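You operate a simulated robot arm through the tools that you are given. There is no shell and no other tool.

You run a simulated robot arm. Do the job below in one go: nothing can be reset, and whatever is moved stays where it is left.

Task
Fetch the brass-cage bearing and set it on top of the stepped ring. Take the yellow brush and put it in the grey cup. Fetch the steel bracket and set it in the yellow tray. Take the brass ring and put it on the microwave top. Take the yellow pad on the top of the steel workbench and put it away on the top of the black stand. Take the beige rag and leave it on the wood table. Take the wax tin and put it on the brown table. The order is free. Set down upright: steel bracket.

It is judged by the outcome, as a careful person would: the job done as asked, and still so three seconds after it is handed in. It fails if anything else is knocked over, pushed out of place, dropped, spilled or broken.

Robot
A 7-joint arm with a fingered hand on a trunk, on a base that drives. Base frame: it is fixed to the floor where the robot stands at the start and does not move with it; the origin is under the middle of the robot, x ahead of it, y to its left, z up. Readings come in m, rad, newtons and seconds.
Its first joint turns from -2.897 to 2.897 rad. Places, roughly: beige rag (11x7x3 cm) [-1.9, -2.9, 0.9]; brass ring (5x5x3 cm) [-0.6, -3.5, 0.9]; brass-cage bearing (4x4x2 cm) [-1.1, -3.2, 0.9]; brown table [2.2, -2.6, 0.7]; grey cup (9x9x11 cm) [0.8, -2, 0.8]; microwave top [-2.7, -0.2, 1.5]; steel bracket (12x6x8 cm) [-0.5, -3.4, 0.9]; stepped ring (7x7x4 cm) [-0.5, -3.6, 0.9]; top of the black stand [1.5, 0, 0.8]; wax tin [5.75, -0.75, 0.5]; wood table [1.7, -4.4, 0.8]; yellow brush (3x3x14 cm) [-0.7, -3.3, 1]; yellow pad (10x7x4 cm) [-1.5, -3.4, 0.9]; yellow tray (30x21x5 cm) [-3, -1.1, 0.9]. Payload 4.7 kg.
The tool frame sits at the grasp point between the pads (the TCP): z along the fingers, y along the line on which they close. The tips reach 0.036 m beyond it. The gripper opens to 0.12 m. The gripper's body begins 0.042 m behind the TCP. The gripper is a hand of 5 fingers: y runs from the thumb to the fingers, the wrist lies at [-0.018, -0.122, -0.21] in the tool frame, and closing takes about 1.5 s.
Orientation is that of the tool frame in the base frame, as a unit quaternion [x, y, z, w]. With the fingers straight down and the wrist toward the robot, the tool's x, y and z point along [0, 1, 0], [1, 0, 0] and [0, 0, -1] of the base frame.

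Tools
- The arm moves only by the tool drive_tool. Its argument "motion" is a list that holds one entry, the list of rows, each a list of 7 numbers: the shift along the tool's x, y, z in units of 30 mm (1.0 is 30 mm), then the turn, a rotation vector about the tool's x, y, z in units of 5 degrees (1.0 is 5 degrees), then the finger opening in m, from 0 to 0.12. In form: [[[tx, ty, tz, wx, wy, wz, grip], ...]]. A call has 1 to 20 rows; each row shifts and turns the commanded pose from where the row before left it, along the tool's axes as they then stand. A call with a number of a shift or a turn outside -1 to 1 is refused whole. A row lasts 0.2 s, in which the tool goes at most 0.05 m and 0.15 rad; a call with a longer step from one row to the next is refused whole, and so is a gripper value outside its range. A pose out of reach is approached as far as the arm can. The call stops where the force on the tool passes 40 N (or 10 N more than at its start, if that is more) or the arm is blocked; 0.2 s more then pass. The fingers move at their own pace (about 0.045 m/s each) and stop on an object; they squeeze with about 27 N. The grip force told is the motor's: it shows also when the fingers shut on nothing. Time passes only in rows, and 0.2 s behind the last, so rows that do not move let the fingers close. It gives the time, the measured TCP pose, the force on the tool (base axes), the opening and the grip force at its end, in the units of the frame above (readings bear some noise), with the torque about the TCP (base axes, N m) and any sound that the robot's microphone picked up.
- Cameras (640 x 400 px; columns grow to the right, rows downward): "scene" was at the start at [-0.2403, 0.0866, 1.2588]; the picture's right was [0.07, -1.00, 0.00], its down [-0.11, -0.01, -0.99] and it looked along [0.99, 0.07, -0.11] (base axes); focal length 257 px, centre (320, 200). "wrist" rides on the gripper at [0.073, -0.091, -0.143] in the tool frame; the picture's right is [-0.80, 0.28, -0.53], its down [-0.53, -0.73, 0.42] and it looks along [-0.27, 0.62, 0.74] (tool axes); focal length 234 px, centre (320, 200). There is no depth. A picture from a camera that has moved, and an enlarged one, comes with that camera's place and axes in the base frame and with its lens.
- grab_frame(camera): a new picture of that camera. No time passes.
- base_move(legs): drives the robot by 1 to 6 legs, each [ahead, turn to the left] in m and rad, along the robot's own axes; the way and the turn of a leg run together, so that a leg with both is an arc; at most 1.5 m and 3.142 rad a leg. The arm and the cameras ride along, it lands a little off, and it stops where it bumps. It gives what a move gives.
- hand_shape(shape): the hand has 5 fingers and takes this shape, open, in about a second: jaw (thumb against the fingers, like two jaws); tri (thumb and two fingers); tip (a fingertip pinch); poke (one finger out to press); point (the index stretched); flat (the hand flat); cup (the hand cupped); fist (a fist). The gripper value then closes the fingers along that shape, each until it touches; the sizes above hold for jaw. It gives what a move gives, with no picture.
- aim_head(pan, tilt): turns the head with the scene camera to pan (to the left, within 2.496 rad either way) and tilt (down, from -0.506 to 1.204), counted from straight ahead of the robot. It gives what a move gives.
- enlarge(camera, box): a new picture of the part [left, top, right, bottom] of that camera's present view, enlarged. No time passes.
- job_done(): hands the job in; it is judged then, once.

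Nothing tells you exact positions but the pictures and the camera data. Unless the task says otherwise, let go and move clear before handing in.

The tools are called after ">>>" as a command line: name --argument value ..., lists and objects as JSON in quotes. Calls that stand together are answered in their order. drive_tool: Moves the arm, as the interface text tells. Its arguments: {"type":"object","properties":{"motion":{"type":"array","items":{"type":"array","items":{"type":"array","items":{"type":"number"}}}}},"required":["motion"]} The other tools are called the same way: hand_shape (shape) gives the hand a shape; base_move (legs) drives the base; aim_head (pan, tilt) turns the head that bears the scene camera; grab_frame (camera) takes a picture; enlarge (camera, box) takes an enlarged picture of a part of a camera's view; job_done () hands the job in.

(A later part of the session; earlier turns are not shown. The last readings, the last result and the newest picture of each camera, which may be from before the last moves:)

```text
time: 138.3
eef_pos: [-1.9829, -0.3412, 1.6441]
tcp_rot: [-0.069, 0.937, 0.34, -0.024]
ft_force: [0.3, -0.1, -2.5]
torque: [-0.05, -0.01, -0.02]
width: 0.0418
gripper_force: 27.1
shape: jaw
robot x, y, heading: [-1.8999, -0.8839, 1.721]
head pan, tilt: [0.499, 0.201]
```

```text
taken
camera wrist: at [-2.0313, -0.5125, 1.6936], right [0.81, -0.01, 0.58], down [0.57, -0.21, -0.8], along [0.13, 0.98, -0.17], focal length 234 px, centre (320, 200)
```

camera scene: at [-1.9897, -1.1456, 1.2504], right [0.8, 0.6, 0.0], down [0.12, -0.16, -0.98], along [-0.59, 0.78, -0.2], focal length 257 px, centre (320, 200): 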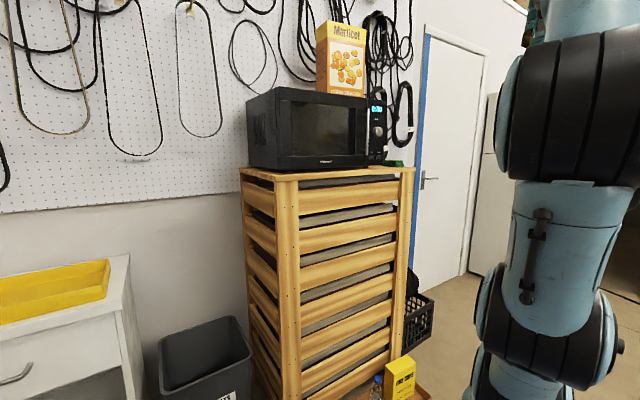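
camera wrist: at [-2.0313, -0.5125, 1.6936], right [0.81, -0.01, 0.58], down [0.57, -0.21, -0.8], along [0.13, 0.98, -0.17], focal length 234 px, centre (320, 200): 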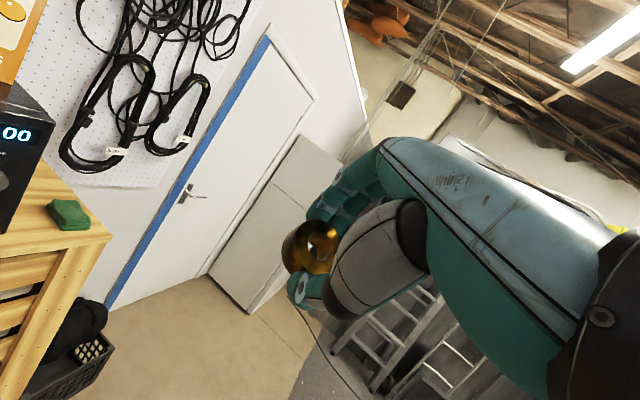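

The tilted hand reaches z=1.64. Now I'll reposition the base to face the microwave.

>>> base_move --legs '[[0.0, -0.3], [0.4, 0.0], [0.0, 1.4]]'

>>> grab_frame --camera "wrist"

>>> aim_head --pan 0.3 --tilt 0.0

>>> grab_frame --camera "scene"

```text
time: 145.2
eef_pos: [-2.3594, -0.3139, 1.6438]
tcp_rot: [-0.548, 0.763, 0.278, -0.201]
ft_force: [0.1, -0.4, -2.9]
torque: [-0.02, -0.07, 0.01]
width: 0.0416
gripper_force: 27.0
shape: jaw
robot x, y, heading: [-1.84, -0.49, 2.815]
head pan, tilt: [0.499, 0.201]
```

```text
taken
camera wrist: at [-2.2288, -0.4348, 1.6935], right [0.38, 0.72, 0.58], down [0.44, 0.41, -0.8], along [-0.81, 0.56, -0.16], focal length 234 px, centre (320, 200)
```

wrist: 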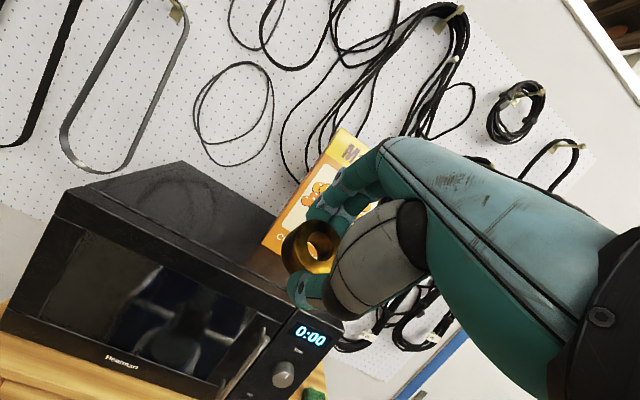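

```text
time: 146.0
eef_pos: [-2.3588, -0.3126, 1.6428]
tcp_rot: [-0.547, 0.764, 0.278, -0.198]
ft_force: [0.5, 0.0, -2.9]
torque: [-0.02, -0.08, -0.02]
width: 0.0415
gripper_force: 27.7
shape: jaw
robot x, y, heading: [-1.8414, -0.4858, 2.817]
head pan, tilt: [0.3, 0.0]
```

```text
taken
camera scene: at [-1.6454, -0.6651, 1.2688], right [0.02, 1.0, 0.0], down [0.0, 0.0, -1.0], along [-1.0, 0.02, 0.0], focal length 257 px, centre (320, 200)
```

scene: 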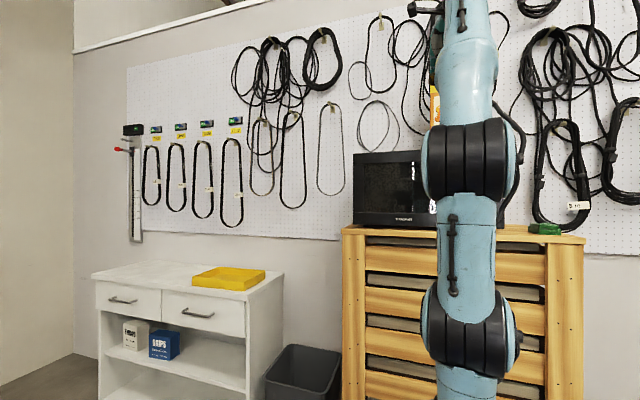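

The microwave top is at z≈1.45, its front edge 0.73 m ahead, with the cereal box at centre-right. I'll bring the ring over the free left part of the top.

>>> drive_tool --motion '[[[0, -0.6, 0.715, 0, 0, 0, 0.0], [0, -0.6, 0.715, 0, 0, 0, 0.0], [0, -0.6, 0.715, 0, 0, 0, 0.0], [0.48, 0.721, 0.605, 0, 0, 0, 0.0], [0.48, 0.721, 0.605, 0, 0, 0, 0.0], [0.48, 0.721, 0.605, 0, 0, 0, 0.0], [0.48, 0.721, 0.605, 0, 0, 0, 0.0], [0.48, 0.721, 0.605, 0, 0, 0, 0.0], [0.48, 0.721, 0.605, 0, 0, 0, 0.0], [0.48, 0.721, 0.605, 0, 0, 0, 0.0], [0.48, 0.721, 0.605, 0, 0, 0, 0.0], [0.48, 0.721, 0.605, 0, 0, 0, 0.0]]]'

>>> grab_frame --camera "wrist"

>>> grab_frame --camera "scene"

```text
time: 148.6
eef_pos: [-2.6407, -0.3544, 1.5606]
tcp_rot: [-0.548, 0.763, 0.278, -0.2]
ft_force: [0.5, 0.5, -2.6]
torque: [-0.03, -0.04, -0.01]
width: 0.0415
gripper_force: 26.9
shape: jaw
robot x, y, heading: [-1.8441, -0.4888, 2.812]
head pan, tilt: [0.3, 0.0]
```

```text
taken
camera wrist: at [-2.5094, -0.4754, 1.61], right [0.38, 0.72, 0.58], down [0.44, 0.41, -0.8], along [-0.81, 0.56, -0.16], focal length 234 px, centre (320, 200)
```

wrist: 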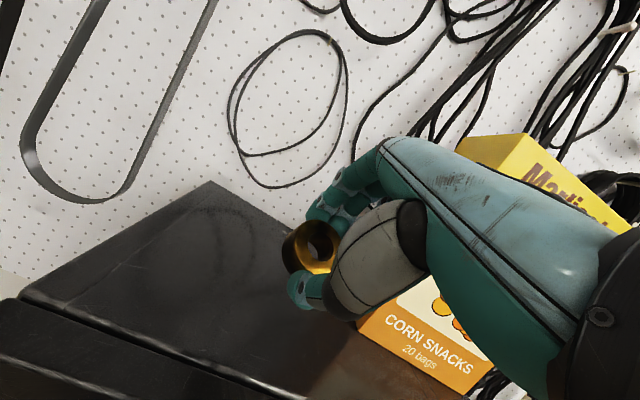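

```text
taken
camera scene: at [-1.6452, -0.6651, 1.2688], right [0.03, 1.0, 0.0], down [0.0, 0.0, -1.0], along [-1.0, 0.03, 0.0], focal length 257 px, centre (320, 200)
```

scene: 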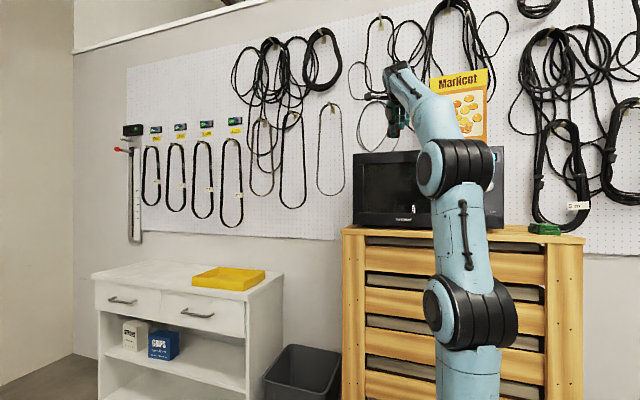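

The ring is above a clear part of the top, left of the cereal box. I'll lower, reduce the tilt to 30°, and creep down to contact.

>>> drive_tool --motion '[[[0, -0.643, 0.766, 0, 0, 0, 0.0], [0, 0, 0, 1, 0, 0, 0.0], [0, 0, 0, 1, 0, 0, 0.0], [0, 0, 0, 0, 0, 0, 0.0]]]'

>>> grab_frame --camera "wrist"

>>> enlarge --camera "scene" --box '[340, 50, 500, 150]'

```text
time: 149.6
eef_pos: [-2.641, -0.3551, 1.5288]
tcp_rot: [-0.563, 0.785, 0.21, -0.152]
ft_force: [-1.4, 0.8, -3.2]
torque: [-0.01, -0.01, -0.02]
width: 0.0416
gripper_force: 26.9
shape: jaw
robot x, y, heading: [-1.8409, -0.4857, 2.817]
head pan, tilt: [0.3, 0.0]
```

```text
taken
camera wrist: at [-2.5213, -0.4727, 1.607], right [0.28, 0.75, 0.6], down [0.57, 0.37, -0.73], along [-0.77, 0.54, -0.33], focal length 234 px, centre (320, 200)
```

wrist: 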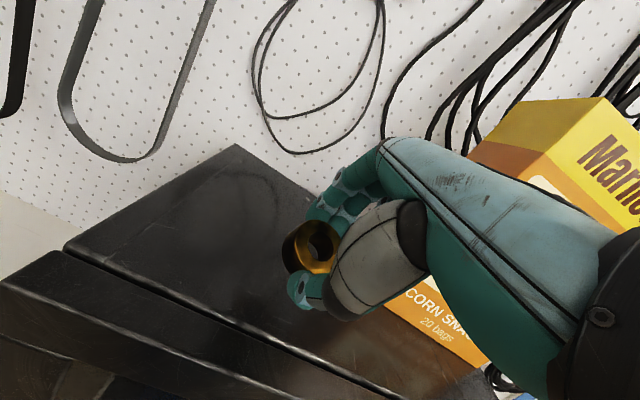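

```text
4.00 times, centred on (420, 100) of scene
camera zoom: at [-1.6455, -0.6651, 1.2689], right [0.03, 1.0, 0.0], down [0.0, 0.0, -1.0], along [-1.0, 0.03, 0.0], focal length 1028 px, centre (-80, 600)
```

zoom: 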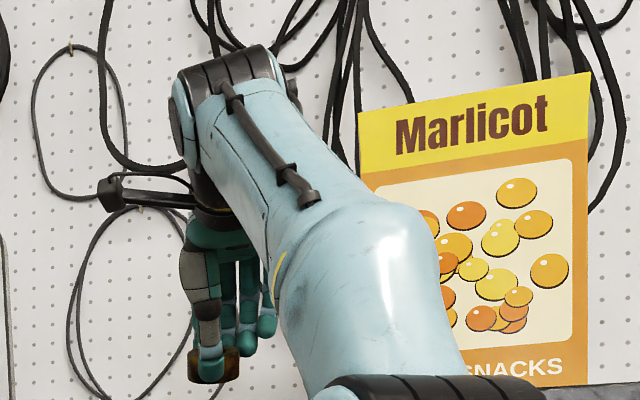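

>>> drive_tool --motion '[[[0, -0.1, 0.173, 0, 0, 0, 0.0], [0, -0.1, 0.173, 0, 0, 0, 0.0], [0, -0.05, 0.087, 0, 0, 0, 0.0], [0, 0, 0, 0, 0, 0, 0.0]]]'

>>> drive_tool --motion '[[[0, -0.05, 0.087, 0, 0, 0, 0.0], [0, 0, 0, 0, 0, 0, 0.0]]]'

>>> enlarge --camera "scene" --box '[340, 90, 436, 150]'

>>> grab_frame --camera "wrist"

```text
time: 150.6
eef_pos: [-2.6406, -0.3546, 1.5152]
tcp_rot: [-0.563, 0.784, 0.212, -0.151]
ft_force: [-0.1, -0.8, -1.7]
torque: [-0.01, -0.03, 0.01]
width: 0.0416
gripper_force: 26.8
shape: jaw
robot x, y, heading: [-1.8429, -0.4911, 2.817]
head pan, tilt: [0.3, 0.0]
```

```text
time: 151.2
eef_pos: [-2.6419, -0.3555, 1.512]
tcp_rot: [-0.562, 0.786, 0.211, -0.15]
ft_force: [0.3, -0.7, -2.8]
torque: [-0.04, -0.06, 0.01]
width: 0.0416
gripper_force: 26.7
shape: jaw
robot x, y, heading: [-1.8417, -0.4862, 2.815]
head pan, tilt: [0.3, 0.0]
```

```text
6.67 times, centred on (388, 120) of scene
camera zoom: at [-1.6455, -0.6651, 1.2689], right [0.03, 1.0, 0.0], down [0.0, 0.0, -1.0], along [-1.0, 0.03, 0.0], focal length 1714 px, centre (-133, 733)
```

zoom: 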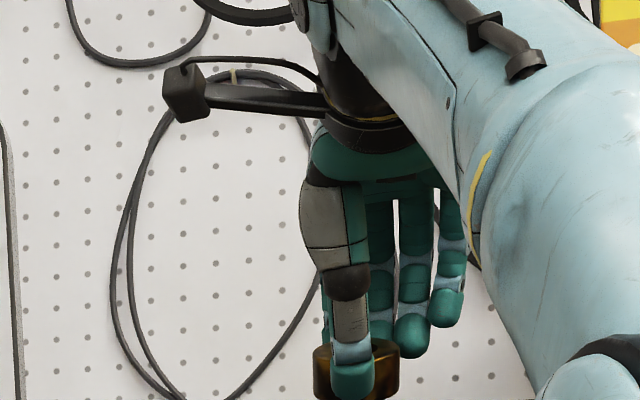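

```text
taken
camera wrist: at [-2.5215, -0.4723, 1.5891], right [0.28, 0.75, 0.6], down [0.57, 0.37, -0.73], along [-0.77, 0.54, -0.33], focal length 234 px, centre (320, 200)
```

wrist: 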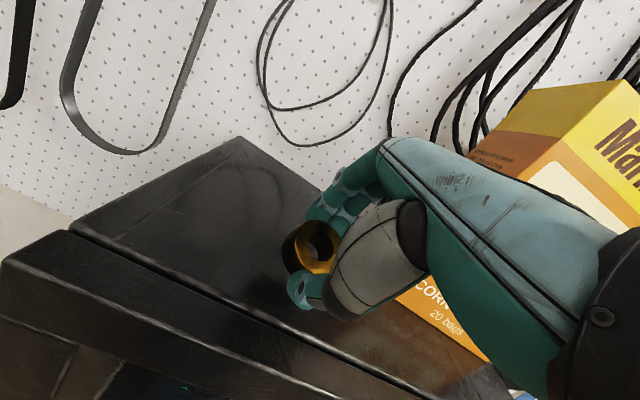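

>>> drive_tool --motion '[[[0, -0.05, 0.087, 0, 0, 0, 0.0], [0, -0.05, 0.087, 0, 0, 0, 0.0], [0, 0, 0, 0, 0, 0, 0.0]]]'

>>> drive_tool --motion '[[[0, -0.05, 0.087, 0, 0, 0, 0.0], [0, 0, 0, 0, 0, 0, 0.0]]]'

>>> drive_tool --motion '[[[0, -0.05, 0.087, 0, 0, 0, 0.0], [0, 0, 0, 0, 0, 0, 0.0]]]'

>>> drive_tool --motion '[[[0, -0.05, 0.087, 0, 0, 0, 0.0], [0, 0, 0, 0, 0, 0, 0.0]]]'

>>> grab_frame --camera "scene"

>>> grab_frame --camera "wrist"

```text
time: 152.0
eef_pos: [-2.6413, -0.3548, 1.5056]
tcp_rot: [-0.564, 0.784, 0.21, -0.151]
ft_force: [0.0, 0.3, -3.3]
torque: [-0.06, -0.09, -0.01]
width: 0.0418
gripper_force: 27.3
shape: jaw
robot x, y, heading: [-1.8361, -0.4843, 2.815]
head pan, tilt: [0.3, 0.0]
```

```text
time: 152.6
eef_pos: [-2.6402, -0.3543, 1.503]
tcp_rot: [-0.563, 0.785, 0.21, -0.151]
ft_force: [-0.9, -1.0, -3.9]
torque: [-0.05, -0.07, -0.01]
width: 0.0415
gripper_force: 27.5
shape: jaw
robot x, y, heading: [-1.8387, -0.4873, 2.818]
head pan, tilt: [0.3, 0.0]
```

```text
time: 153.2
eef_pos: [-2.6406, -0.3545, 1.4992]
tcp_rot: [-0.563, 0.785, 0.211, -0.15]
ft_force: [0.6, 0.4, -2.7]
torque: [-0.02, -0.03, -0.02]
width: 0.0412
gripper_force: 27.1
shape: jaw
robot x, y, heading: [-1.8405, -0.4852, 2.816]
head pan, tilt: [0.3, 0.0]
```

```text
time: 153.8
eef_pos: [-2.6404, -0.355, 1.4982]
tcp_rot: [-0.563, 0.784, 0.211, -0.152]
ft_force: [-1.8, 0.7, 6.9]
torque: [-0.03, 0.05, 0.0]
width: 0.0425
gripper_force: 27.3
shape: jaw
robot x, y, heading: [-1.8397, -0.4863, 2.816]
head pan, tilt: [0.3, 0.0]
```

```text
taken
camera scene: at [-1.6452, -0.6651, 1.2688], right [0.03, 1.0, 0.0], down [0.0, 0.0, -1.0], along [-1.0, 0.03, 0.0], focal length 257 px, centre (320, 200)
```

scene: 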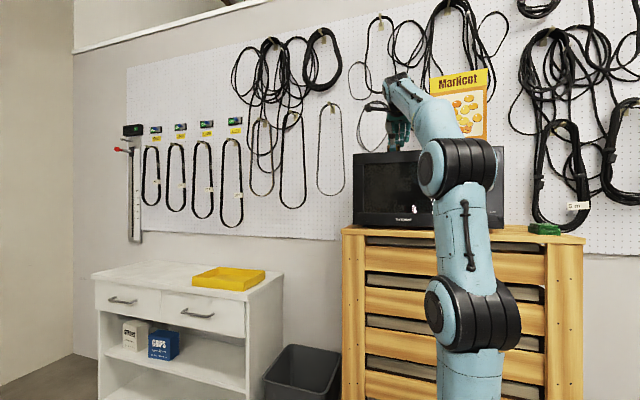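

```text
taken
camera wrist: at [-2.5206, -0.4726, 1.575], right [0.28, 0.75, 0.59], down [0.57, 0.37, -0.73], along [-0.77, 0.54, -0.33], focal length 234 px, centre (320, 200)
```

wrist: 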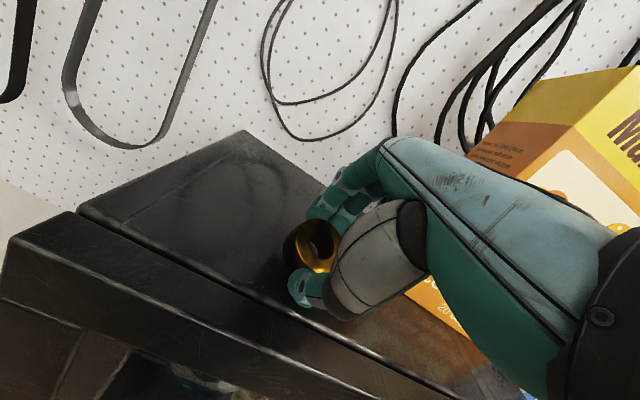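

The ring's edge touches the top (z≈1.44). I'll ease the fingers open so it settles flat, then lift away.

>>> drive_tool --motion '[[[0, 0, 0, 0.5, 0, 0, 0.0], [0, 0, 0, 0.5, 0, 0, 0.0], [0, 0, 0, 0, 0, 0, 0.0]]]'

>>> grab_frame --camera "wrist"

```text
time: 154.6
eef_pos: [-2.6399, -0.3555, 1.4974]
tcp_rot: [-0.569, 0.793, 0.176, -0.127]
ft_force: [-2.4, 1.6, 6.0]
torque: [0.04, 0.04, -0.06]
width: 0.0427
gripper_force: 26.7
shape: jaw
robot x, y, heading: [-1.8419, -0.4876, 2.814]
head pan, tilt: [0.3, 0.0]
```

```text
taken
camera wrist: at [-2.528, -0.4704, 1.5875], right [0.23, 0.77, 0.59], down [0.63, 0.35, -0.69], along [-0.74, 0.53, -0.41], focal length 234 px, centre (320, 200)
```

wrist: 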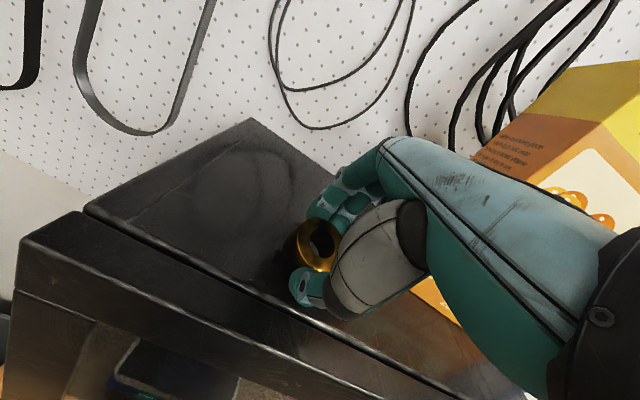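

>>> drive_tool --motion '[[[0, 0, 0, 0.5, 0, 0, 0.0], [0, 0, 0, 0.5, 0, 0, 0.0], [0, 0, 0, 0.5, 0, 0, 0.0], [0, 0, 0, 0.5, 0, 0, 0.0], [0, 0, 0, 0, 0, 0, 0.0]]]'

>>> grab_frame --camera "wrist"

```text
time: 155.8
eef_pos: [-2.6421, -0.3554, 1.4972]
tcp_rot: [-0.578, 0.806, 0.106, -0.076]
ft_force: [-0.3, 0.2, 0.2]
torque: [-0.01, -0.08, -0.01]
width: 0.0428
gripper_force: 27.3
shape: jaw
robot x, y, heading: [-1.8418, -0.4868, 2.815]
head pan, tilt: [0.3, 0.0]
```

```text
taken
camera wrist: at [-2.5453, -0.4647, 1.6106], right [0.13, 0.8, 0.58], down [0.74, 0.31, -0.6], along [-0.66, 0.51, -0.55], focal length 234 px, centre (320, 200)
```

wrist: 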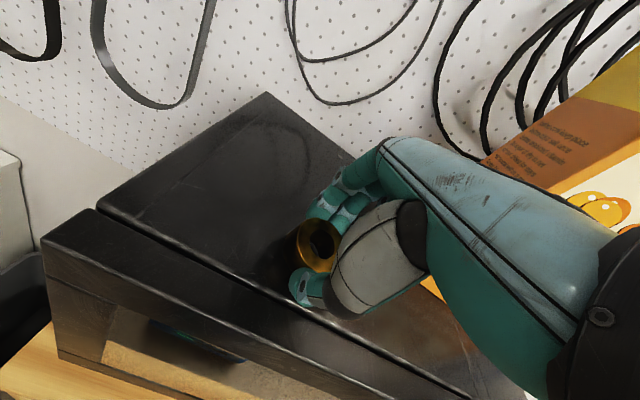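

>>> drive_tool --motion '[[[0, 0, 0, 0.6, 0, 0, 0.0], [0, 0, 0, 0.6, 0, 0, 0.0], [0, 0, 0, 0.6, 0, 0, 0.0], [0, 0, 0, 0.6, 0, 0, 0.0], [0, 0, 0, 0.6, 0, 0, 0.0], [0, 0, 0, 0, 0, 0, 0.0]]]'

>>> grab_frame --camera "wrist"

```text
time: 156.4
eef_pos: [-2.6308, -0.356, 1.4888]
tcp_rot: [-0.581, 0.81, 0.068, -0.052]
ft_force: [-4.1, 0.8, 18.1]
torque: [0.0, 0.06, -0.04]
width: 0.0476
gripper_force: 26.9
shape: jaw
out of reach, approached as far as the arm can: row 1, 2, 3
robot x, y, heading: [-1.8417, -0.4855, 2.817]
head pan, tilt: [0.3, 0.0]
stopped in row 3: the force on the tool passed its limit at 47 N (the readings are from after the stop); the commanded pose is now the measured one
```

```text
taken
camera wrist: at [-2.5454, -0.4614, 1.6138], right [0.08, 0.82, 0.56], down [0.79, 0.29, -0.55], along [-0.61, 0.49, -0.62], focal length 234 px, centre (320, 200)
```

wrist: 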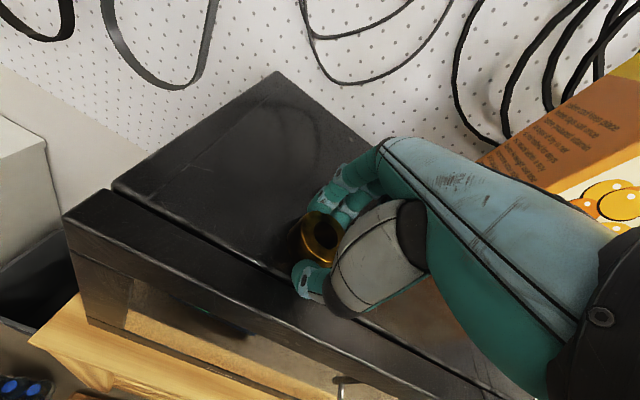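

The ring is now nearly flat on the top (10° tilt). I'll open the fingers slowly here.

>>> drive_tool --motion '[[[0, 0, -0.05, 0, 0, 0, 0.03], [0, 0, 0, 0, 0, 0, 0.046], [0, 0, 0, 0, 0, 0, 0.05], [0, 0, 0, 0, 0, 0, 0.056], [0, 0, 0, 0, 0, 0, 0.062], [0, 0, 0, 0, 0, 0, 0.068], [0, 0, 0, 0, 0, 0, 0.075], [0, 0, 0, 0, 0, 0, 0.08]]]'

>>> grab_frame --camera "wrist"

>>> enlarge --camera "scene" --box '[340, 90, 436, 150]'

```text
time: 158.2
eef_pos: [-2.6297, -0.3559, 1.4883]
tcp_rot: [-0.58, 0.81, 0.067, -0.05]
ft_force: [-7.2, 3.7, 25.0]
torque: [-0.16, -0.09, -0.02]
width: 0.066
gripper_force: 0.0
shape: jaw
robot x, y, heading: [-1.8403, -0.488, 2.822]
head pan, tilt: [0.3, 0.0]
```

```text
taken
camera wrist: at [-2.5457, -0.4613, 1.6133], right [0.08, 0.82, 0.56], down [0.79, 0.29, -0.54], along [-0.61, 0.49, -0.62], focal length 234 px, centre (320, 200)
```

wrist: 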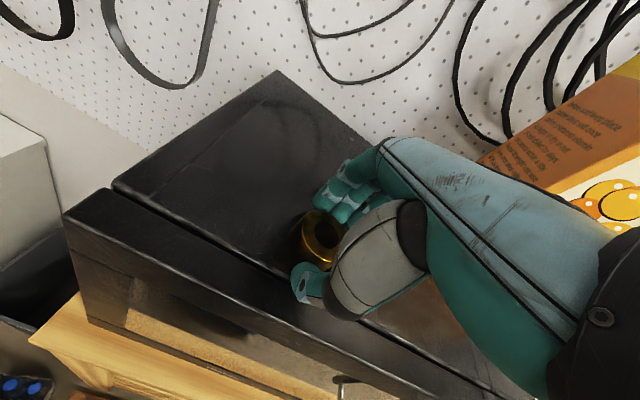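

```text
6.67 times, centred on (388, 120) of scene
camera zoom: at [-1.6451, -0.665, 1.2688], right [0.03, 1.0, 0.0], down [0.0, 0.0, -1.0], along [-1.0, 0.03, 0.0], focal length 1714 px, centre (-133, 733)
```

zoom: 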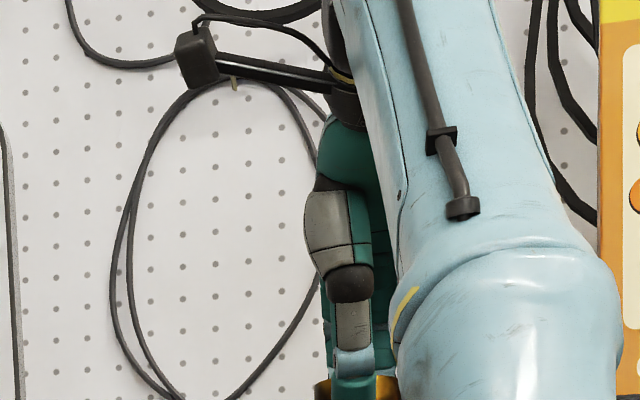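

The ring is released but the thumb presses the surface. I'll withdraw along the tool axis while tilting forward again to stay in reach.

>>> drive_tool --motion '[[[0, 0, -0.4, -0.5, 0, 0, 0.07], [0, 0, -0.5, -1, 0, 0, 0.07], [0, 0, -0.5, -1, 0, 0, 0.07], [0, 0.1, -0.6, -1, 0, 0, 0.07], [0, 0.2, -0.6, -1, 0, 0, 0.07], [0, 0, 0, 0, 0, 0, 0.07]]]'

>>> grab_frame --camera "wrist"

>>> enlarge --camera "scene" --box '[340, 90, 436, 150]'

```text
time: 159.7
eef_pos: [-2.6182, -0.3619, 1.5689]
tcp_rot: [-0.559, 0.782, 0.223, -0.161]
ft_force: [0.0, -0.1, 0.3]
torque: [0.02, 0.02, -0.05]
width: 0.0698
gripper_force: 0.0
shape: jaw
out of reach, approached as far as the arm can: row 5
robot x, y, heading: [-1.8406, -0.4873, 2.817]
head pan, tilt: [0.3, 0.0]
```

```text
taken
camera wrist: at [-2.4953, -0.4797, 1.6414], right [0.3, 0.75, 0.59], down [0.55, 0.37, -0.75], along [-0.78, 0.55, -0.3], focal length 234 px, centre (320, 200)
```

wrist: 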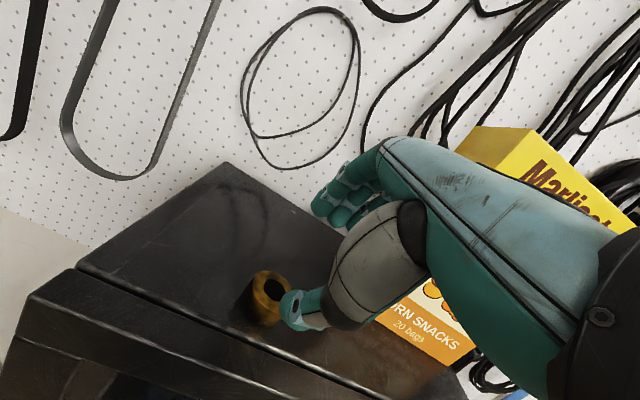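

```text
6.67 times, centred on (388, 120) of scene
camera zoom: at [-1.6455, -0.6651, 1.2688], right [0.03, 1.0, 0.0], down [0.0, 0.0, -1.0], along [-1.0, 0.03, 0.0], focal length 1714 px, centre (-133, 733)
```

zoom: 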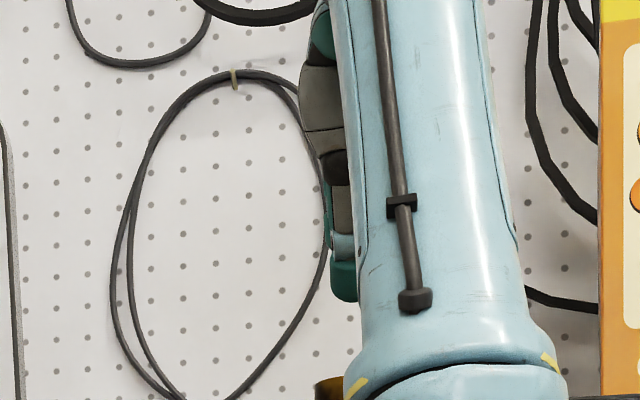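

>>> enlarge --camera "wrist" --box '[200, 240, 328, 320]'

```text
5.00 times, centred on (264, 280) of wrist
camera zoom: at [-2.4953, -0.4797, 1.6414], right [0.3, 0.75, 0.59], down [0.55, 0.37, -0.75], along [-0.78, 0.55, -0.3], focal length 1171 px, centre (600, -200)
```

zoom: 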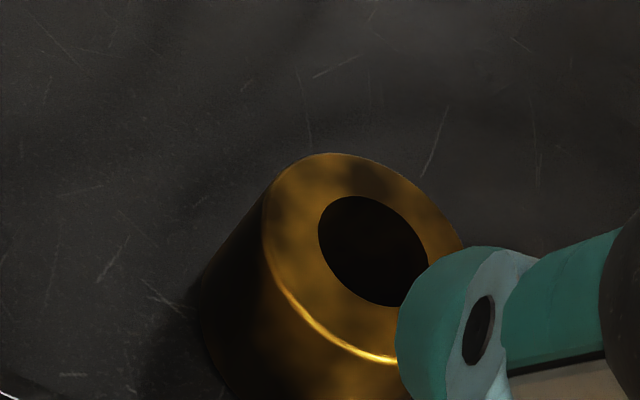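

The brass ring stands flat on the microwave top. I'll pull the hand back and reverse away.

>>> drive_tool --motion '[[[0, -0.7, -0.6, 0, 0, 0, 0.07], [0, -0.848, -0.53, 0, 0, 0, 0.07], [0, -0.848, -0.53, 0, 0, 0, 0.08], [0, -0.848, -0.53, 0, 0, 0, 0.1], [0, -0.848, -0.53, 0, 0, 0, 0.12], [0, -0.848, -0.53, 0, 0, 0, 0.12], [0, -0.848, -0.53, 0, 0, 0, 0.12], [0, -0.848, -0.53, 0, 0, 0, 0.12], [0, -0.848, -0.53, 0, 0, 0, 0.12], [0, 0, 0, 1, 0, 0, 0.12], [0, 0, 0, 1, 0, 0, 0.12], [0, 0, 0, 1, 0, 0, 0.12], [0, 0, 0, 1, 0, 0, 0.12], [0, 0, 0, 1, 0, 0, 0.12], [0, 0, 0, 1, 0, 0, 0.12], [0, 0, 0, 0.4, 0, 0, 0.12]]]'

>>> aim_head --pan 0.3 --tilt -0.1

>>> grab_frame --camera "scene"

>>> grab_frame --camera "wrist"

```text
time: 163.1
eef_pos: [-2.3687, -0.4478, 1.5291]
tcp_rot: [-0.582, 0.813, 0.03, -0.024]
ft_force: [-0.4, -0.7, 0.0]
torque: [0.04, -0.02, -0.02]
width: 0.1196
gripper_force: 0.0
shape: jaw
out of reach, approached as far as the arm can: row 1, 2, 3, 4, 5, 6, 7, 8, 11, 13, 14, 15, 16
robot x, y, heading: [-1.8387, -0.4874, 2.815]
head pan, tilt: [0.3, 0.0]
```

```text
time: 163.7
eef_pos: [-2.3686, -0.4489, 1.5287]
tcp_rot: [-0.582, 0.812, 0.031, -0.024]
ft_force: [-0.5, -0.3, -0.9]
torque: [-0.01, 0.03, -0.01]
width: 0.1198
gripper_force: 0.0
shape: jaw
robot x, y, heading: [-1.8385, -0.4851, 2.816]
head pan, tilt: [0.3, -0.099]
```

```text
taken
camera scene: at [-1.6425, -0.6651, 1.2776], right [0.03, 1.0, 0.0], down [-0.1, 0.0, -1.0], along [-0.99, 0.03, 0.1], focal length 257 px, centre (320, 200)
```

scene: 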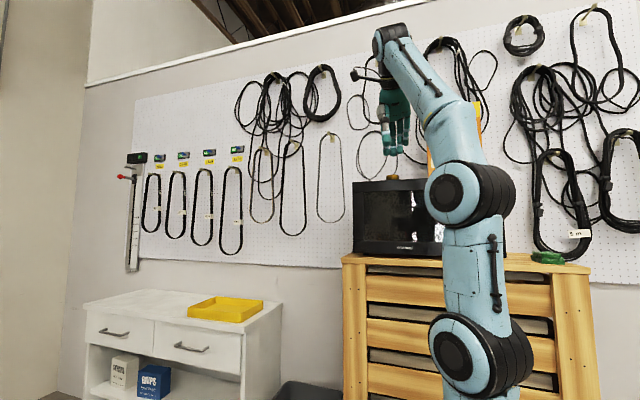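

```text
taken
camera wrist: at [-2.2949, -0.5495, 1.6637], right [0.03, 0.84, 0.54], down [0.83, 0.28, -0.48], along [-0.56, 0.47, -0.69], focal length 234 px, centre (320, 200)
```

wrist: 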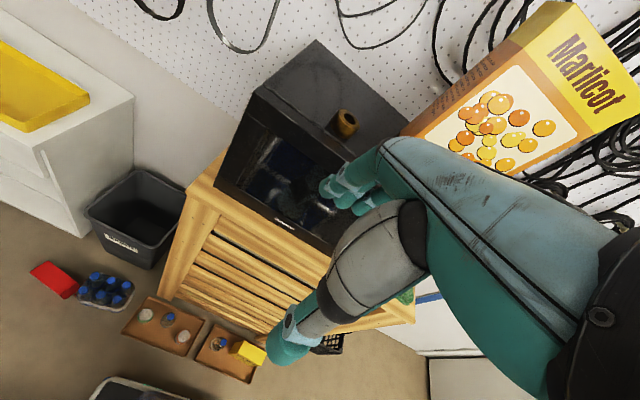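

The ring is safely on the microwave. I'll lower and recentre the arm, then return to the bench for the bracket.

>>> drive_tool --motion '[[[0, -0.5, 0, 0.9, 0, 0, 0.12], [-1, -0.5, 0.5, 0, 0, 0, 0.12], [-1, 0, 1, 0, 0, 0, 0.12], [-1, 0, 1, 0, 0, 0, 0.12], [-1, 0, 1, 0, 0, 0, 0.12], [-0.4, 0, 1, 0, 0, 0, 0.12], [0, 0, 1, 0, 0, 0, 0.12], [0, 0, 1, 0, 0, 0, 0.12], [0, 0, 1, 0, 0, 0, 0.12], [0, 0, 1, 0, 0, 0, 0.12], [0, 0, 1, 0, 0, 0, 0.12], [0, 0, 1, 0, 0, 0, 0.12], [0, 0, 1, 0, 0, 0, 0.12]]]'

>>> base_move --legs '[[0.0, 1.718], [1.28, 0.0], [0.0, 1.348], [0.87, 0.0], [0.87, 0.0], [0.0, -1.492]]'

>>> grab_frame --camera "wrist"

```text
time: 166.5
eef_pos: [-2.3072, -0.3316, 1.1748]
tcp_rot: [-0.582, 0.813, 0.0, -0.002]
ft_force: [1.0, -0.2, 0.3]
torque: [0.01, 0.01, 0.01]
width: 0.1199
gripper_force: 0.0
shape: jaw
out of reach, approached as far as the arm can: row 1
robot x, y, heading: [-1.8414, -0.4843, 2.818]
head pan, tilt: [0.3, -0.099]
```

```text
time: 192.5
eef_pos: [-0.6253, -2.8806, 1.1733]
tcp_rot: [0.986, -0.167, 0.002, 0.0]
ft_force: [-1.3, -0.5, 0.2]
torque: [-0.01, 0.01, 0.0]
width: 0.1197
gripper_force: 0.1
shape: jaw
robot x, y, heading: [-0.4659, -2.4147, -1.903]
head pan, tilt: [0.3, -0.099]
```

```text
taken
camera wrist: at [-0.5261, -2.8187, 1.3165], right [-0.85, 0.0, 0.52], down [-0.26, 0.87, -0.43], along [-0.45, -0.5, -0.74], focal length 234 px, centre (320, 200)
```

wrist: 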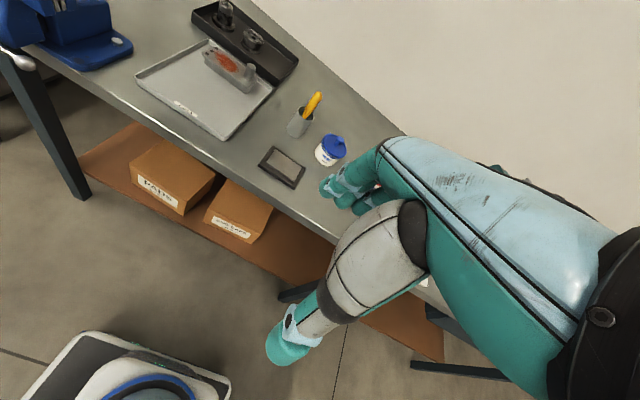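

Back at the bench. I'll move in close and inspect the steel bracket in the drip tray.

>>> base_move --legs '[[0.19, 0.01]]'

>>> drive_tool --motion '[[[1, 0, 0, 0, 0, 0, 0.12], [1, 0, 0, 0, 0, 0, 0.12], [1, 0, 0, 0, 0, 0, 0.12], [1, 0.3, 0, 0, 0, 0, 0.12], [1, 0.3, 0, 0, 0, 0, 0.12], [1, 0.3, 0, 0, 0, 0, 0.12]]]'

>>> grab_frame --camera "wrist"

>>> aim_head --pan 0.35 --tilt 0.4

>>> enlarge --camera "scene" --box '[310, 120, 470, 220]'

```text
time: 194.1
eef_pos: [-0.6831, -3.0634, 1.1736]
tcp_rot: [0.987, -0.163, 0.002, 0.0]
ft_force: [0.0, -0.8, 0.6]
torque: [0.0, 0.03, 0.01]
width: 0.1199
gripper_force: 0.1
shape: jaw
robot x, y, heading: [-0.5303, -2.5961, -1.894]
head pan, tilt: [0.3, -0.099]
```

```text
time: 195.5
eef_pos: [-0.5195, -3.1455, 1.1742]
tcp_rot: [0.987, -0.163, 0.001, 0.001]
ft_force: [-0.8, 0.2, 0.0]
torque: [-0.04, -0.04, -0.02]
width: 0.1197
gripper_force: 0.0
shape: jaw
robot x, y, heading: [-0.5278, -2.5948, -1.894]
head pan, tilt: [0.3, -0.099]
```

```text
taken
camera wrist: at [-0.4227, -3.0826, 1.3169], right [-0.85, -0.01, 0.52], down [-0.27, 0.86, -0.43], along [-0.45, -0.5, -0.74], focal length 234 px, centre (320, 200)
```

wrist: 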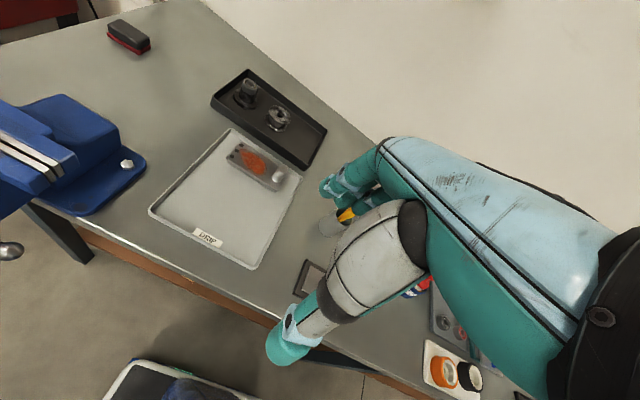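

```text
time: 196.4
eef_pos: [-0.5204, -3.1458, 1.1741]
tcp_rot: [0.987, -0.162, 0.002, 0.001]
ft_force: [-1.1, 0.0, 0.3]
torque: [0.01, 0.01, 0.01]
width: 0.1201
gripper_force: 0.0
shape: jaw
robot x, y, heading: [-0.5256, -2.5954, -1.895]
head pan, tilt: [0.351, 0.4]
```

```text
4.00 times, centred on (390, 170) of scene
camera zoom: at [-0.3471, -2.4015, 1.2319], right [-1.0, -0.03, 0.0], down [-0.01, 0.39, -0.92], along [0.03, -0.92, -0.39], focal length 1028 px, centre (40, 320)
```

zoom: 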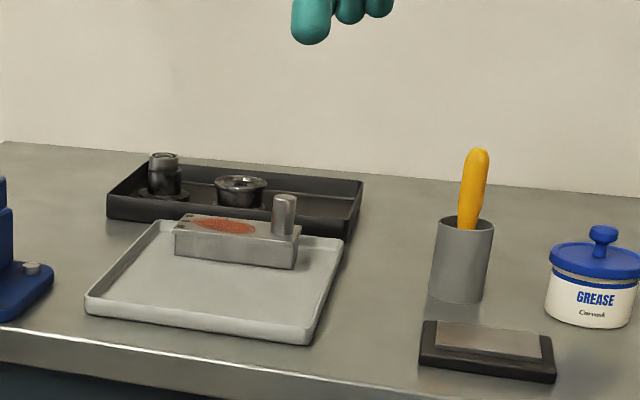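

>>> enlarge --camera "wrist" --box '[200, 110, 328, 190]'

```text
5.00 times, centred on (264, 150) of wrist
camera zoom: at [-0.4228, -3.0828, 1.3166], right [-0.85, -0.01, 0.52], down [-0.27, 0.86, -0.43], along [-0.45, -0.5, -0.74], focal length 1171 px, centre (600, 450)
```

zoom: 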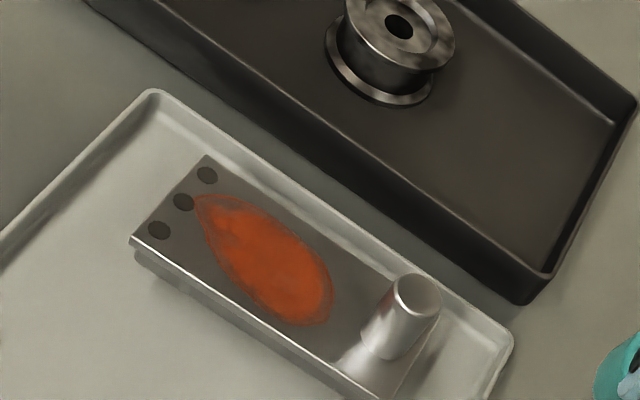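

The bracket is a 12×6 cm block aligned with my tool, post on its right end. I'll hover above its middle with the fingers ready to straddle its 6 cm width.

>>> drive_tool --motion '[[[0.36, 0.97, 0, 0, 0, 0, 0.085], [0.36, 0.97, 0, 0, 0, 0, 0.085], [0.36, 0.97, 0, 0, 0, 0, 0.085], [0.36, 0.97, 0, 0, 0, 0, 0.085], [0.36, 0.97, 0, 0, 0, 0, 0.085], [0.36, 0.97, 0, 0, 0, 0, 0.085], [0.36, 0.97, 0, 0, 0, 0, 0.085], [0.36, 0.97, 0, 0, 0, 0, 0.085], [0, 0, 1, 0, 0, 0, 0.085], [0, 0, 1, 0, 0, 0, 0.085], [0, 0, 1, 0, 0, 0, 0.085], [0, 0, 1, 0, 0, 0, 0.085]]]'

>>> grab_frame --camera "wrist"

>>> enlarge --camera "scene" --box '[310, 100, 438, 180]'

```text
time: 199.0
eef_pos: [-0.5127, -3.3945, 1.0548]
tcp_rot: [0.987, -0.163, 0.002, 0.001]
ft_force: [-0.1, 0.2, 0.3]
torque: [0.0, 0.0, 0.02]
width: 0.0854
gripper_force: 0.1
shape: jaw
robot x, y, heading: [-0.5282, -2.5921, -1.894]
head pan, tilt: [0.351, 0.4]
```

```text
taken
camera wrist: at [-0.4147, -3.3311, 1.1978], right [-0.85, -0.01, 0.52], down [-0.27, 0.86, -0.43], along [-0.45, -0.5, -0.74], focal length 234 px, centre (320, 200)
```

wrist: 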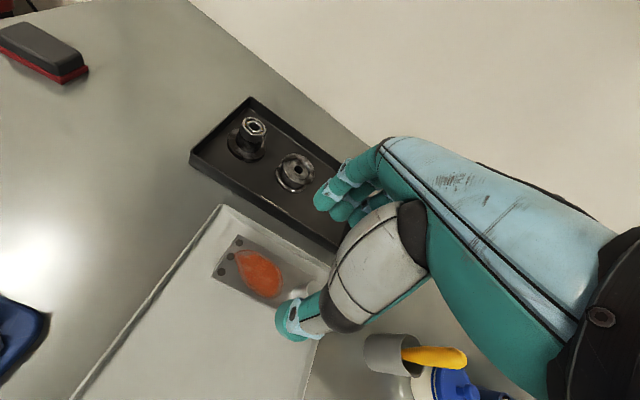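

```text
5.00 times, centred on (374, 140) of scene
camera zoom: at [-0.3471, -2.4014, 1.2318], right [-1.0, -0.03, 0.0], down [-0.01, 0.39, -0.92], along [0.03, -0.92, -0.39], focal length 1286 px, centre (50, 500)
```

zoom: 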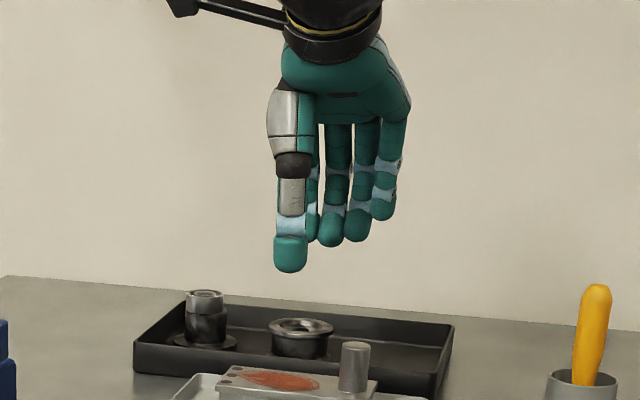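

>>> drive_tool --motion '[[[0.17, 0, 0.9, 0, 0, 0, 0.085], [0, 0, 0.9, 0, 0, 0, 0.085], [0, 0, 0.8, 0, 0, 0, 0.085], [0, 0, 0.6, 0, 0, 0, 0.085]]]'

>>> grab_frame --camera "wrist"

>>> enlarge --camera "scene" --box '[310, 120, 438, 200]'

```text
time: 200.0
eef_pos: [-0.5082, -3.3971, 0.9587]
tcp_rot: [0.987, -0.162, 0.002, 0.002]
ft_force: [0.6, -0.1, -0.5]
torque: [0.02, 0.0, 0.01]
width: 0.0852
gripper_force: 0.0
shape: jaw
robot x, y, heading: [-0.5251, -2.5968, -1.892]
head pan, tilt: [0.351, 0.4]
```

```text
taken
camera wrist: at [-0.41, -3.3329, 1.1014], right [-0.85, -0.01, 0.52], down [-0.27, 0.86, -0.43], along [-0.45, -0.5, -0.74], focal length 234 px, centre (320, 200)
```

wrist: 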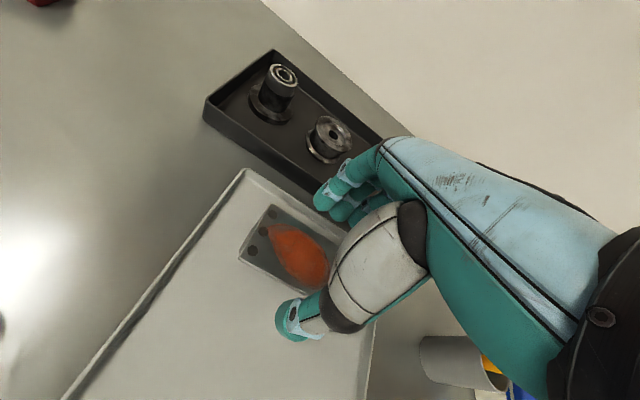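

```text
5.00 times, centred on (374, 160) of scene
camera zoom: at [-0.347, -2.4014, 1.2318], right [-1.0, -0.03, 0.0], down [-0.01, 0.39, -0.92], along [0.03, -0.92, -0.39], focal length 1286 px, centre (50, 400)
```

zoom: 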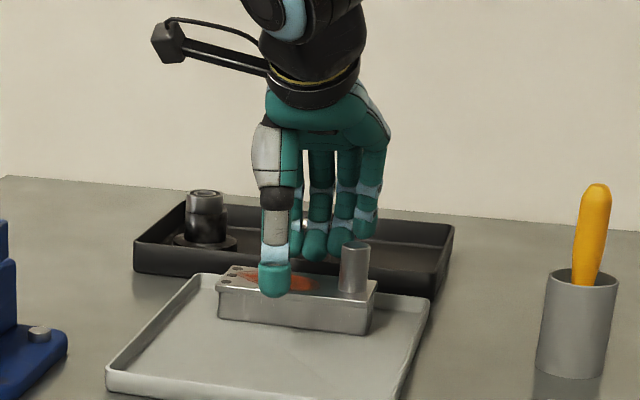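

The thumb is in front and the fingers behind the block. I'll lower the rest and close.

>>> drive_tool --motion '[[[0, 0, 0.4, 0, 0, 0, 0.085], [0, 0, 0.3, 0, 0, 0, 0.085], [0, 0, 0.2, 0, 0, 0, 0.085], [0, 0, 0, 0, 0, 0, 0.085]]]'

>>> drive_tool --motion '[[[0, 0, 0, 0, 0, 0, 0.07], [0, 0, 0, 0, 0, 0, 0.05], [0, 0, 0, 0, 0, 0, 0.03], [0, 0, 0, 0, 0, 0, 0.0], [0, 0, 0, 0, 0, 0, 0.0], [0, 0, 0, 0, 0, 0, 0.0], [0, 0, 0, 0, 0, 0, 0.0]]]'

>>> grab_frame --camera "wrist"

>>> enlarge --camera "scene" --box '[310, 120, 438, 200]'

```text
time: 201.0
eef_pos: [-0.5069, -3.3961, 0.93]
tcp_rot: [0.987, -0.161, 0.002, -0.001]
ft_force: [-0.7, 0.2, 0.5]
torque: [0.01, 0.01, -0.01]
width: 0.0853
gripper_force: 0.1
shape: jaw
robot x, y, heading: [-0.5278, -2.5957, -1.895]
head pan, tilt: [0.351, 0.4]
```

```text
time: 202.6
eef_pos: [-0.5068, -3.3952, 0.9326]
tcp_rot: [0.987, -0.162, 0.002, 0.0]
ft_force: [-1.3, 1.1, 0.8]
torque: [-0.02, -0.02, 0.02]
width: 0.0449
gripper_force: 27.0
shape: jaw
robot x, y, heading: [-0.5238, -2.5971, -1.895]
head pan, tilt: [0.351, 0.4]
```

```text
taken
camera wrist: at [-0.4094, -3.3333, 1.0742], right [-0.85, -0.01, 0.52], down [-0.27, 0.86, -0.43], along [-0.45, -0.5, -0.74], focal length 234 px, centre (320, 200)
```

wrist: 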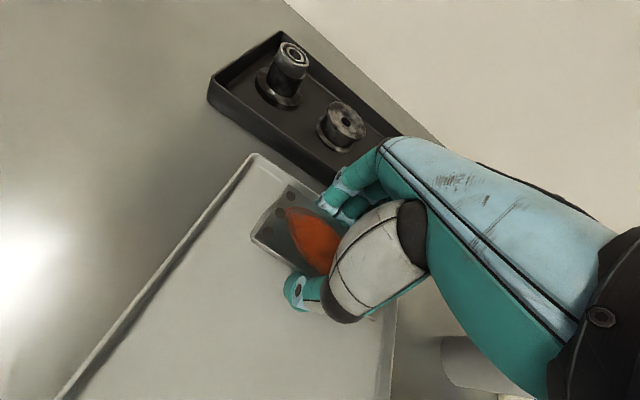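

```text
5.00 times, centred on (374, 160) of scene
camera zoom: at [-0.347, -2.4016, 1.2319], right [-1.0, -0.03, 0.0], down [-0.01, 0.39, -0.92], along [0.03, -0.92, -0.39], focal length 1286 px, centre (50, 400)
```

zoom: 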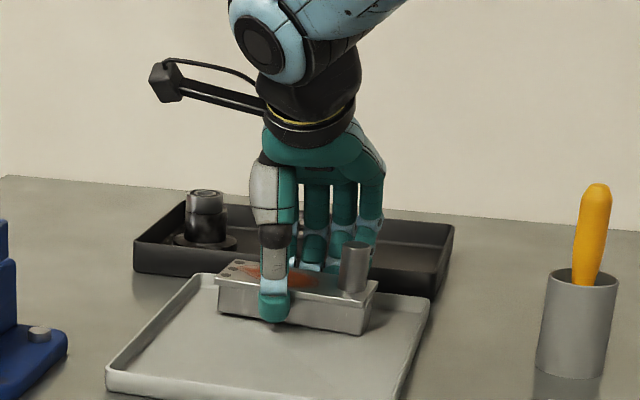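

The block is gripped. I'll lift slowly and check that it stays level.

>>> drive_tool --motion '[[[0, 0, -0.15, 0, 0, 0, 0.0], [0, 0, -0.25, 0, 0, 0, 0.0], [0, 0, -0.4, 0, 0, 0, 0.0], [0, 0, -0.5, 0, 0, 0, 0.0], [0, 0, -0.5, 0, 0, 0, 0.0], [0, 0, 0, 0, 0, 0, 0.0]]]'

>>> grab_frame --camera "wrist"

>>> enlarge --camera "scene" --box '[310, 110, 438, 190]'

```text
time: 204.0
eef_pos: [-0.5068, -3.3964, 0.9851]
tcp_rot: [0.987, -0.162, 0.001, 0.0]
ft_force: [0.4, 0.1, -4.2]
torque: [0.0, -0.02, 0.02]
width: 0.0448
gripper_force: 26.4
shape: jaw
robot x, y, heading: [-0.5295, -2.5946, -1.895]
head pan, tilt: [0.351, 0.4]
```

```text
taken
camera wrist: at [-0.4098, -3.333, 1.1281], right [-0.85, -0.01, 0.52], down [-0.27, 0.86, -0.43], along [-0.45, -0.5, -0.74], focal length 234 px, centre (320, 200)
```

wrist: 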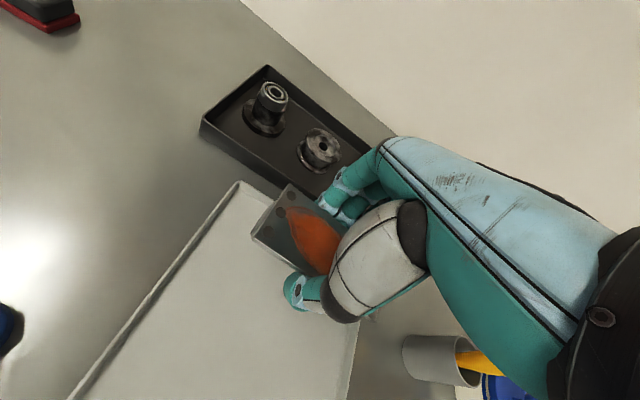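

```text
5.00 times, centred on (374, 150) of scene
camera zoom: at [-0.347, -2.4017, 1.2319], right [-1.0, -0.03, 0.0], down [-0.01, 0.39, -0.92], along [0.03, -0.92, -0.39], focal length 1286 px, centre (50, 450)
```

zoom: 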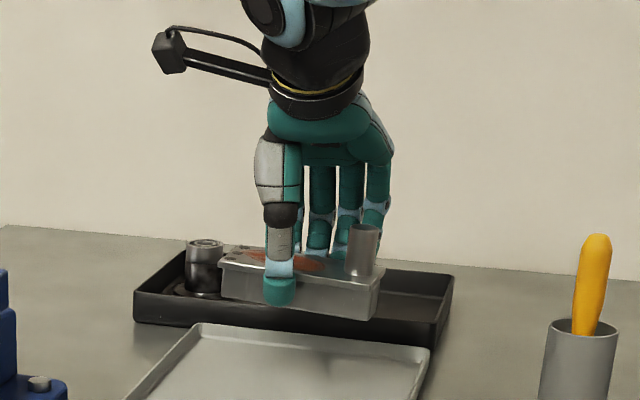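

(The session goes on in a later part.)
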